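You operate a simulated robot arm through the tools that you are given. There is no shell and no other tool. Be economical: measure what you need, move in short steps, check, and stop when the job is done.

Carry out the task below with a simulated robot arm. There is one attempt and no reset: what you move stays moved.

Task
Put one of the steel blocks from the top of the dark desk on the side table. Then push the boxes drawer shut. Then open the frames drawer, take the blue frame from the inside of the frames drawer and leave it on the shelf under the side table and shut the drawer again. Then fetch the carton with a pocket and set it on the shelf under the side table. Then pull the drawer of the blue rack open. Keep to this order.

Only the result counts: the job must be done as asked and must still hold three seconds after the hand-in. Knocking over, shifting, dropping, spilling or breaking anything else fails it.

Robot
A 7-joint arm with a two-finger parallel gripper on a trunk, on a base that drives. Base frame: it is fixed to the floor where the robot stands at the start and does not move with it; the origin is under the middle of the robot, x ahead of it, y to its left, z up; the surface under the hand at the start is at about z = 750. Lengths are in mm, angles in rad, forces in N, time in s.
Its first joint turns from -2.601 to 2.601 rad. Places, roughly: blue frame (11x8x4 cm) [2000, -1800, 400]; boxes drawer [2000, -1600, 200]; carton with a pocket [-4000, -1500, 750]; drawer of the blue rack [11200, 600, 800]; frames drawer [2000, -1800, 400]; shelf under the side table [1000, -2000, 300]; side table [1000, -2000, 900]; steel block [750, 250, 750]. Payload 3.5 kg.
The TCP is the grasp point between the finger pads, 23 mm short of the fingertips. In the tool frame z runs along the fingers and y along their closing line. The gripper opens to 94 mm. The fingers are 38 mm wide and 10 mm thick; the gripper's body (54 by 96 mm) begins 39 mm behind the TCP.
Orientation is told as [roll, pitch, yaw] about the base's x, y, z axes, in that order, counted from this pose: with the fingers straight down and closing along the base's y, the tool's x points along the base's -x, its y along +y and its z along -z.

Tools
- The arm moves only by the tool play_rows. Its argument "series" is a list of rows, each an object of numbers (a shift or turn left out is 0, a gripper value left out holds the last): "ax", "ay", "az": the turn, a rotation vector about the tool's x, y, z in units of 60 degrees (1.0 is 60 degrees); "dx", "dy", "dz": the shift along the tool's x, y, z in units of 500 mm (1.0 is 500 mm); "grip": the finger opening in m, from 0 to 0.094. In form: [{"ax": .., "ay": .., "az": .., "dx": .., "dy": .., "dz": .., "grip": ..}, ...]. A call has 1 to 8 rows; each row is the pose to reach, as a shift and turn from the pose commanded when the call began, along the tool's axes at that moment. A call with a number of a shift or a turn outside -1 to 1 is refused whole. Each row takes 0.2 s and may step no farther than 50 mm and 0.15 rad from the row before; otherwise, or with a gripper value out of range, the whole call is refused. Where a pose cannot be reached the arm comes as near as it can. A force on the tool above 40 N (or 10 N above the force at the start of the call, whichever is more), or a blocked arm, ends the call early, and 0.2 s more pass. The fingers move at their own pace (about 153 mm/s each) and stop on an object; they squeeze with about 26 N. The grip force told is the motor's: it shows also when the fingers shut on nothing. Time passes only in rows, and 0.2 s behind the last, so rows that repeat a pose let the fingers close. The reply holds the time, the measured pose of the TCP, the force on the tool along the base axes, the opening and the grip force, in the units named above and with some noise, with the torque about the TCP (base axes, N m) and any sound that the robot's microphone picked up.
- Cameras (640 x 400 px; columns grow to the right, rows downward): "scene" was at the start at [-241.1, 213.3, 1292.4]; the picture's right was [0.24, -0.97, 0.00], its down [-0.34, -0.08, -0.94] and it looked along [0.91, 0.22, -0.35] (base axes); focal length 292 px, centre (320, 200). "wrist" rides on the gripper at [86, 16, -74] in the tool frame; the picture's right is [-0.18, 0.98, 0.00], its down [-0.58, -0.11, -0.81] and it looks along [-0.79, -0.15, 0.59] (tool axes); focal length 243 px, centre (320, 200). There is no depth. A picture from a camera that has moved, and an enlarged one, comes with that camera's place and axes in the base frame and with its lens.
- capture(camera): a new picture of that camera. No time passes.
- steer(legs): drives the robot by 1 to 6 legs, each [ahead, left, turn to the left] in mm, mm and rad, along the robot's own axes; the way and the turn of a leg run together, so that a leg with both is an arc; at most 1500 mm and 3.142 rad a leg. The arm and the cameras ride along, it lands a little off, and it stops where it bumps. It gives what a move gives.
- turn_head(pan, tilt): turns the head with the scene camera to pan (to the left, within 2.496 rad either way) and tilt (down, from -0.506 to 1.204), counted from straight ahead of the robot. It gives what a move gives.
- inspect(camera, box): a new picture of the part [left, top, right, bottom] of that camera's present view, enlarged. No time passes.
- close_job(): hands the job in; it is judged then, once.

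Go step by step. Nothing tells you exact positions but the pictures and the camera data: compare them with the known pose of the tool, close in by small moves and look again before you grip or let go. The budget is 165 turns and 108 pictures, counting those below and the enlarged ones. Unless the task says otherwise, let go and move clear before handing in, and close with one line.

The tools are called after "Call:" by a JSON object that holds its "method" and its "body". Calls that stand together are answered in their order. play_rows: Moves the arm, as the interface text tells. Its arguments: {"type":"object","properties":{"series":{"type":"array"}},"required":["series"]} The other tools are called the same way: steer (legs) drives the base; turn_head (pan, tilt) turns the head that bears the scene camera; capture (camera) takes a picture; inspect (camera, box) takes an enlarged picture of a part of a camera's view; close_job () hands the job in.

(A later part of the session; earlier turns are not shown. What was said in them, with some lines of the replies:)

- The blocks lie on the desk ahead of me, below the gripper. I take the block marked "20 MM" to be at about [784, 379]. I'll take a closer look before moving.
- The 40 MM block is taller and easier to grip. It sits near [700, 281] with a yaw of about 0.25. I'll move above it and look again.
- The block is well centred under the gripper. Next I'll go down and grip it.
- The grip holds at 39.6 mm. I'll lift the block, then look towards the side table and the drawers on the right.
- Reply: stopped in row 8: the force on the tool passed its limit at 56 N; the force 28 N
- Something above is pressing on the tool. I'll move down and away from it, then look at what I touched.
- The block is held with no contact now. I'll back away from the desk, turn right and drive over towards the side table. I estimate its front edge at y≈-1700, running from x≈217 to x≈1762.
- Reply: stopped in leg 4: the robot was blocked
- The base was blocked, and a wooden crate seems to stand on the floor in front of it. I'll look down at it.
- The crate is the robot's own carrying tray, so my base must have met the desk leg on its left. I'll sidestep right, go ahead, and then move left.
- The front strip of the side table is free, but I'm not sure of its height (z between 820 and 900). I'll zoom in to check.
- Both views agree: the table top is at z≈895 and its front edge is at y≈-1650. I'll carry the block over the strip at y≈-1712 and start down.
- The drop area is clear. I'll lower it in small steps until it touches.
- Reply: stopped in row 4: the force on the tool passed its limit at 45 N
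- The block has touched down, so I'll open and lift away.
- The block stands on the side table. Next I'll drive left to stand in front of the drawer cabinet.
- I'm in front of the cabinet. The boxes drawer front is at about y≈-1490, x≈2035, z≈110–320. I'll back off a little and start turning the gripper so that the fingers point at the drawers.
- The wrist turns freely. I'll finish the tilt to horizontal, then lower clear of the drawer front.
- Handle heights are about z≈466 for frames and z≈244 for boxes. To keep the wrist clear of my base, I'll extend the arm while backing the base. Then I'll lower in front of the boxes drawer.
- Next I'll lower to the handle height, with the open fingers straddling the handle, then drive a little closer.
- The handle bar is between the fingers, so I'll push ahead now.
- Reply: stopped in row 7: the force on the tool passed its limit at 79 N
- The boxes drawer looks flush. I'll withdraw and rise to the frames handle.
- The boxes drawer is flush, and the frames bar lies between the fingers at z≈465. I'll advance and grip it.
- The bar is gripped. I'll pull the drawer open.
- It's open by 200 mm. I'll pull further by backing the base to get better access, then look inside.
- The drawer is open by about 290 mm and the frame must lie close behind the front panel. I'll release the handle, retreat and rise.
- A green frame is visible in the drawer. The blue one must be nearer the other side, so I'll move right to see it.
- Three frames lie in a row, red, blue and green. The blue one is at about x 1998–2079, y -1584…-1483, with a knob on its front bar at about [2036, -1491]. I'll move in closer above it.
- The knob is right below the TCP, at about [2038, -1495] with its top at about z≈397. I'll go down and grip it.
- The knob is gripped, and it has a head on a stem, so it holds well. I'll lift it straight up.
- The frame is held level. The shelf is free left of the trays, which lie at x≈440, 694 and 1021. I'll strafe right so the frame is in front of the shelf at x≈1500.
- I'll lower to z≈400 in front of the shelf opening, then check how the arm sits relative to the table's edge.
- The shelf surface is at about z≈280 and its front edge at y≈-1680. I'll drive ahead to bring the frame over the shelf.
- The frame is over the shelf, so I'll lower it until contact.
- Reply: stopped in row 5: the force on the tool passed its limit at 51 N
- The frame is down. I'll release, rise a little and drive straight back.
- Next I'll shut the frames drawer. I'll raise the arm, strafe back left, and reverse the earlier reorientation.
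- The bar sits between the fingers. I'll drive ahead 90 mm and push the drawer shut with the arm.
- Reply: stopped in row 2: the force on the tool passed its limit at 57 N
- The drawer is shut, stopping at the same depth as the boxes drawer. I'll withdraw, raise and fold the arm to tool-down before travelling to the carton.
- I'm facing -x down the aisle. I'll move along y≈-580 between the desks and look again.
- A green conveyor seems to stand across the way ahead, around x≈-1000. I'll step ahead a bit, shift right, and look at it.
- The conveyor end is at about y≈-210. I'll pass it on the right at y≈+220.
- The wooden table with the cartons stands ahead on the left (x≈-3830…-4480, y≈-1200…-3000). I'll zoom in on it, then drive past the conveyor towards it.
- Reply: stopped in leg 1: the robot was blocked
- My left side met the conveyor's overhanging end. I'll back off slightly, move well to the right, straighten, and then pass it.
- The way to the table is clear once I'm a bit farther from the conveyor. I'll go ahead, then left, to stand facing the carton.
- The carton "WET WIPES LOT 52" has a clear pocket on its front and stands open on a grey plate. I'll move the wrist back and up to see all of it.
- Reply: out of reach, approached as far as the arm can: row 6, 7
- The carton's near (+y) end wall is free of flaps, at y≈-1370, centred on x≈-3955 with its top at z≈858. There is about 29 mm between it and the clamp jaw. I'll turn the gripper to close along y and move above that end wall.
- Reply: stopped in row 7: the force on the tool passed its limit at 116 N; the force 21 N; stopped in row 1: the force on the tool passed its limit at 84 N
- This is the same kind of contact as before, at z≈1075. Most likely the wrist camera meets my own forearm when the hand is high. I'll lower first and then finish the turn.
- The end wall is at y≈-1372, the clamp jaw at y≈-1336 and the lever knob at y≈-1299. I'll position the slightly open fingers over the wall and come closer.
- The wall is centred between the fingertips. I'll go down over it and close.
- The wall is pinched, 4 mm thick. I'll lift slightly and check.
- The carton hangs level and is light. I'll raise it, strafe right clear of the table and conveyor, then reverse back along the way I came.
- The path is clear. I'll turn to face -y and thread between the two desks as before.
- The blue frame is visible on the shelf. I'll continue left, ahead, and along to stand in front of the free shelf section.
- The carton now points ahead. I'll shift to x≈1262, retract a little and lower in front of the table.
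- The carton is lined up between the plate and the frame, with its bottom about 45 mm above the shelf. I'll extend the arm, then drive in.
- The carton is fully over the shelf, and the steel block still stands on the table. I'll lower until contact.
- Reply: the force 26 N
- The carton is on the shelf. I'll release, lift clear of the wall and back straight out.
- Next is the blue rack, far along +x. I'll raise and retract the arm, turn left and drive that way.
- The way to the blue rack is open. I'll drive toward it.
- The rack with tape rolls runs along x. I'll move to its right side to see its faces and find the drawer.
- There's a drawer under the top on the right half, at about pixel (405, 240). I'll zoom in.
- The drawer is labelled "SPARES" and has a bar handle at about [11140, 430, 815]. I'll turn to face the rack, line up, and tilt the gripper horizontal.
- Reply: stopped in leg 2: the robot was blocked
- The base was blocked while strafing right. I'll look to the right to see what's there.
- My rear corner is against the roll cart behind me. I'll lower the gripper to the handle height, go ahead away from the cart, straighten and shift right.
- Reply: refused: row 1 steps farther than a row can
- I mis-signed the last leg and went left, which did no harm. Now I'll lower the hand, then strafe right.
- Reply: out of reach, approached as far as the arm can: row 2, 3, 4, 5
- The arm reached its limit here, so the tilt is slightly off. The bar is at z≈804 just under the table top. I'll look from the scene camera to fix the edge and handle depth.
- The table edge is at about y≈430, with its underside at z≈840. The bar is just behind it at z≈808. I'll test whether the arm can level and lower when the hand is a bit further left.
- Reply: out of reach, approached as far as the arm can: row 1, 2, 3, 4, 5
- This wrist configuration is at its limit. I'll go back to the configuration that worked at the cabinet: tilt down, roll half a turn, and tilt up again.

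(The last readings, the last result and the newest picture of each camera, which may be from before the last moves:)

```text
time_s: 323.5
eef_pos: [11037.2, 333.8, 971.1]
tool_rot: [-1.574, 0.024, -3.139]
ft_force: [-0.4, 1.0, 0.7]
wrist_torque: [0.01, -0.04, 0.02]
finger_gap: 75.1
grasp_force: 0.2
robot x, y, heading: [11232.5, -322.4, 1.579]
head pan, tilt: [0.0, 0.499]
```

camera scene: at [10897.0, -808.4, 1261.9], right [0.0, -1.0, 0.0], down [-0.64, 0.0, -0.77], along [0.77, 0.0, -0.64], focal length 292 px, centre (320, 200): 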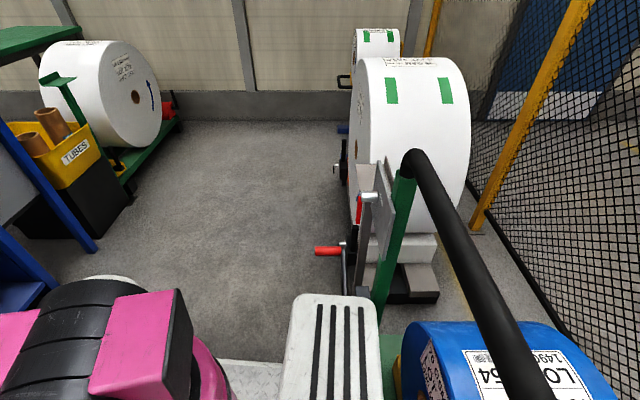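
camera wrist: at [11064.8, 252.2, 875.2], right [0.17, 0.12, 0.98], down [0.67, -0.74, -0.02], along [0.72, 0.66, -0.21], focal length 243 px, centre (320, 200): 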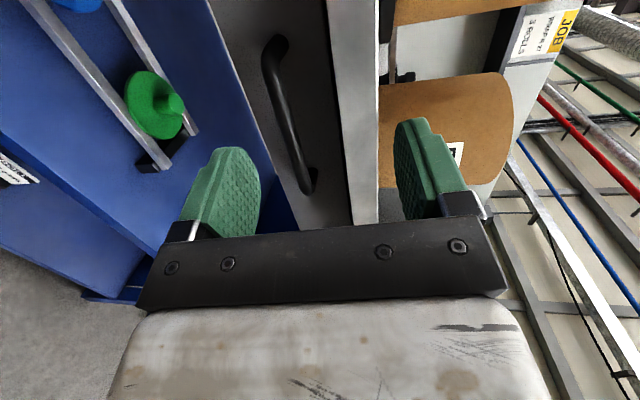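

It's level now. I'll lower to the bar's height with a narrow opening and strafe right to the handle.

Call:
{"method": "play_rows", "body": {"series": [{"dy": 0.08, "grip": 0.036}, {"dy": 0.16}, {"dy": 0.24}, {"dy": 0.326}]}}

Call:
{"method": "steer", "body": {"legs": [[0, -125, 0]]}}

Call:
{"method": "capture", "body": {"camera": "wrist"}}

```text
time_s: 324.5
eef_pos: [11041.3, 333.6, 809.2]
tool_rot: [-1.574, 0.024, -3.141]
ft_force: [0.8, -0.2, 0.1]
wrist_torque: [0.0, -0.01, 0.0]
finger_gap: 36.0
grasp_force: 0.0
robot x, y, heading: [11231.9, -320.3, 1.577]
head pan, tilt: [0.0, 0.499]
```

```text
time_s: 325.7
eef_pos: [11165.6, 334.3, 810.6]
tool_rot: [-1.574, 0.026, -3.14]
ft_force: [0.1, 1.3, -0.8]
wrist_torque: [0.02, 0.01, 0.0]
finger_gap: 36.1
grasp_force: 0.1
robot x, y, heading: [11355.6, -318.6, 1.58]
head pan, tilt: [0.0, 0.499]
```

```text
12 pictures are left
camera wrist: at [11253.6, 259.0, 796.6], right [-0.16, 0.0, -0.99], down [-0.58, -0.81, 0.09], along [-0.8, 0.59, 0.13], focal length 243 px, centre (320, 200)
```

wrist: 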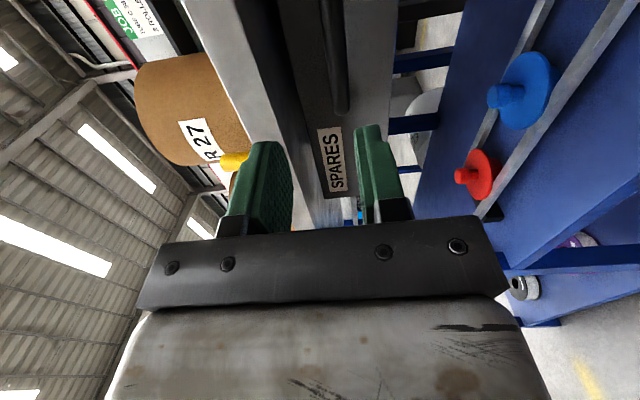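

The bar is at y≈471, z≈798, and the table edge at y≈420 with its underside at z≈850. I'll pitch the fingers slightly up so the body stays below the edge, and move in partway.

Call:
{"method": "play_rows", "body": {"series": [{"ax": 0.06, "dy": 0.016}, {"ax": 0.115, "dy": 0.03}, {"ax": 0.115, "dy": 0.03, "dz": 0.08}, {"ax": 0.115, "dy": 0.03, "dz": 0.16}, {"ax": 0.115, "dy": 0.03, "dz": 0.2}]}}

Call:
{"method": "capture", "body": {"camera": "wrist"}}

```text
time_s: 326.9
eef_pos: [11165.2, 435.4, 795.0]
tool_rot: [-1.696, 0.025, -3.141]
ft_force: [0.4, -0.7, 0.8]
wrist_torque: [-0.01, -0.02, 0.04]
finger_gap: 36.2
grasp_force: 0.1
robot x, y, heading: [11355.4, -322.0, 1.581]
head pan, tilt: [0.0, 0.499]
```

```text
11 pictures are left
camera wrist: at [11254.3, 362.4, 773.1], right [-0.16, 0.12, -0.98], down [-0.58, -0.81, -0.01], along [-0.8, 0.57, 0.2], focal length 243 px, centre (320, 200)
```

wrist: 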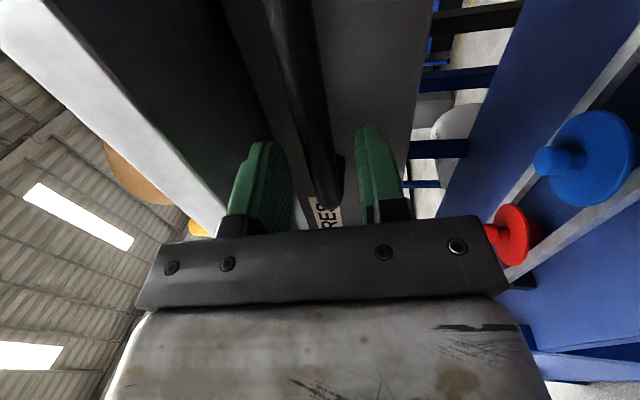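

The bar is between the fingers and the edge clears them. I'll go 28 mm deeper and close.

Call:
{"method": "play_rows", "body": {"series": [{"dz": 0.03}, {"dz": 0.056}, {"dz": 0.056, "grip": 0.0}, {"dz": 0.056, "grip": 0.0}, {"dz": 0.056, "grip": 0.0}]}}

Call:
{"method": "capture", "body": {"camera": "wrist"}}

```text
time_s: 328.1
eef_pos: [11166.4, 462.8, 797.9]
tool_rot: [-1.692, 0.024, -3.139]
ft_force: [-2.4, -0.8, -6.5]
wrist_torque: [0.02, 2.04, -0.14]
finger_gap: 16.4
grasp_force: 44.9
robot x, y, heading: [11353.5, -320.9, 1.578]
head pan, tilt: [0.0, 0.499]
```

```text
10 pictures are left
camera wrist: at [11254.2, 389.5, 776.4], right [-0.16, 0.12, -0.98], down [-0.58, -0.81, 0.0], along [-0.8, 0.57, 0.2], focal length 243 px, centre (320, 200)
```

wrist: 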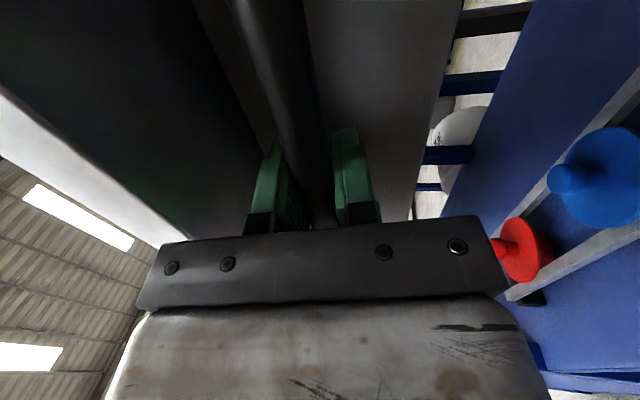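

The bar is firmly gripped. I'll pull the drawer straight out.

Call:
{"method": "play_rows", "body": {"series": [{"dz": -0.04, "dy": -0.005}, {"dz": -0.11, "dy": -0.013}, {"dz": -0.18, "dy": -0.022}, {"dz": -0.25, "dy": -0.03}, {"dz": -0.32, "dy": -0.039}, {"dz": -0.39, "dy": -0.047}]}}

Call:
{"method": "inspect", "body": {"camera": "scene", "box": [240, 100, 480, 250]}}

```text
time_s: 329.4
eef_pos: [11167.0, 301.9, 797.5]
tool_rot: [-1.696, 0.022, -3.139]
ft_force: [-3.9, -2.0, 2.2]
wrist_torque: [0.06, 1.78, 1.28]
finger_gap: 16.4
grasp_force: 45.2
out of reach, approached as far as the arm can: row 6
robot x, y, heading: [11353.7, -318.3, 1.576]
head pan, tilt: [0.0, 0.499]
stopped in row 6: the force on the tool passed its limit at 41 N (the readings are from after the stop); the commanded pose is now the measured one
```

```text
2.67 times, centred on (360, 175) of scene
camera zoom: at [11165.9, -558.5, 1279.6], right [1.0, 0.01, 0.0], down [0.0, -0.48, -0.88], along [-0.01, 0.88, -0.48], focal length 777 px, centre (213, 267)
```

zoom: 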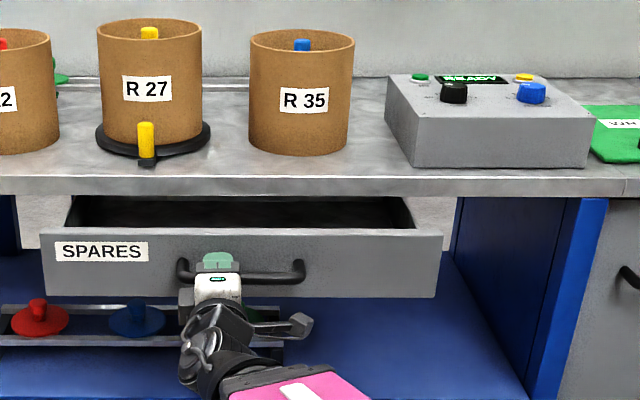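

The drawer is open by about 160 mm and the arm is at its near limit. I'll back the base 90 mm to open it further.

Call:
{"method": "steer", "body": {"legs": [[-90, 0, 0]]}}

Call:
{"method": "inspect", "body": {"camera": "scene", "box": [240, 100, 480, 250]}}

```text
time_s: 330.5
eef_pos: [11165.5, 241.2, 797.2]
tool_rot: [-1.697, 0.013, -3.142]
ft_force: [-1.0, -0.3, -0.5]
wrist_torque: [0.01, 1.91, 0.62]
finger_gap: 16.0
grasp_force: 45.1
robot x, y, heading: [11356.6, -375.5, 1.583]
head pan, tilt: [0.0, 0.499]
stopped in leg 1: the robot was blocked; the commanded pose is now the measured one
```

```text
2.67 times, centred on (360, 175) of scene
camera zoom: at [11166.4, -617.6, 1279.7], right [1.0, 0.01, 0.0], down [0.01, -0.48, -0.88], along [-0.01, 0.88, -0.48], focal length 777 px, centre (213, 267)
```

zoom: 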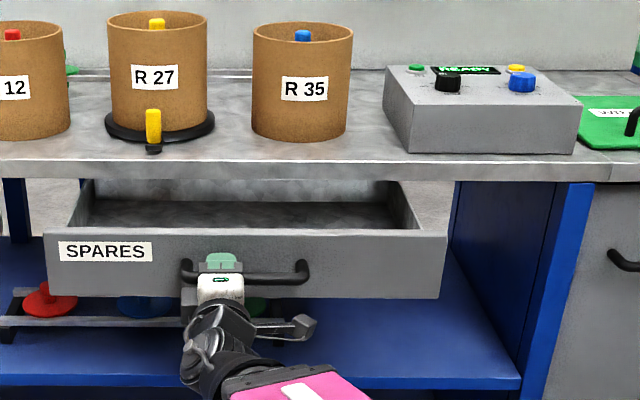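

The drawer is open by about 220 mm. I'll let go and retract.

Call:
{"method": "play_rows", "body": {"series": [{"grip": 0.04}, {"grip": 0.07}, {"grip": 0.07}, {"dz": -0.03}, {"dz": -0.06}, {"dz": -0.1}]}}

```text
time_s: 331.9
eef_pos: [11158.5, 220.1, 786.1]
tool_rot: [-1.699, 0.02, 3.139]
ft_force: [0.6, -0.6, -0.5]
wrist_torque: [-0.01, 0.03, 0.01]
finger_gap: 70.2
grasp_force: 0.1
out of reach, approached as far as the arm can: row 5, 6
robot x, y, heading: [11354.8, -375.6, 1.587]
head pan, tilt: [0.0, 0.499]
```

Call:
{"method": "capture", "body": {"camera": "wrist"}}

```text
7 pictures are left
camera wrist: at [11246.5, 147.4, 763.2], right [-0.17, 0.12, -0.98], down [-0.58, -0.81, 0.0], along [-0.8, 0.57, 0.21], focal length 243 px, centre (320, 200)
```

wrist: 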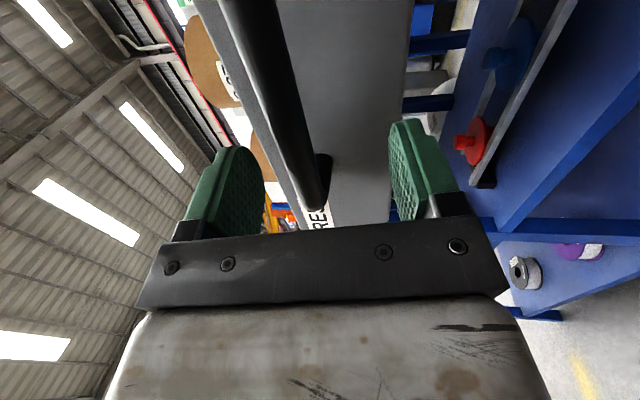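

The fingers clear the bar above and below. I'll slide the base left, past the handle's end, and check.

Call:
{"method": "steer", "body": {"legs": [[0, 200, 0]]}}

Call:
{"method": "capture", "body": {"camera": "scene"}}

```text
time_s: 333.5
eef_pos: [10961.3, 217.2, 787.0]
tool_rot: [-1.699, 0.021, -3.14]
ft_force: [0.2, 0.8, 0.1]
wrist_torque: [0.03, 0.04, -0.01]
finger_gap: 69.8
grasp_force: 0.1
robot x, y, heading: [11156.1, -380.5, 1.589]
head pan, tilt: [0.0, 0.499]
```

```text
6 pictures are left
camera scene: at [10970.2, -621.0, 1279.7], right [1.0, 0.02, 0.0], down [0.01, -0.48, -0.88], along [-0.01, 0.88, -0.48], focal length 292 px, centre (320, 200)
```

scene: 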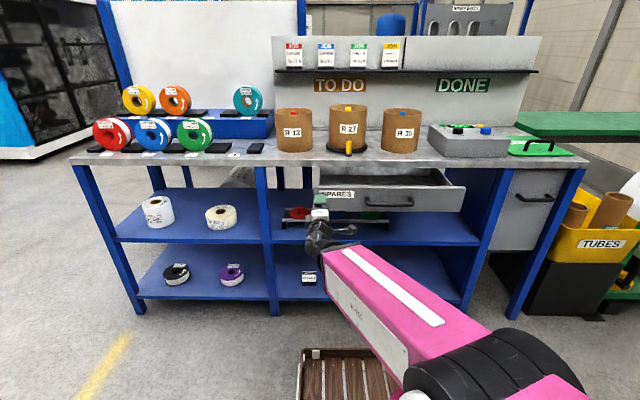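

The drawer stands open and nothing touches the gripper. The other items on the rack are where they were, so I'm handing in.

Call:
{"method": "close_job", "body": {}}

```text
The job is handed in.
```

I finished all five steps in order and handed the job in. The 40 MM block is on the side table, and the blue frame and the carton with the pocket are on the shelf under it. The boxes and frames drawers are shut, and the blue rack's drawer is open about 220 mm. On the way the base stopped against the dark desk, the conveyor and probably the roll cart; the pictures afterwards showed no sign they had moved, but I did not measure it.
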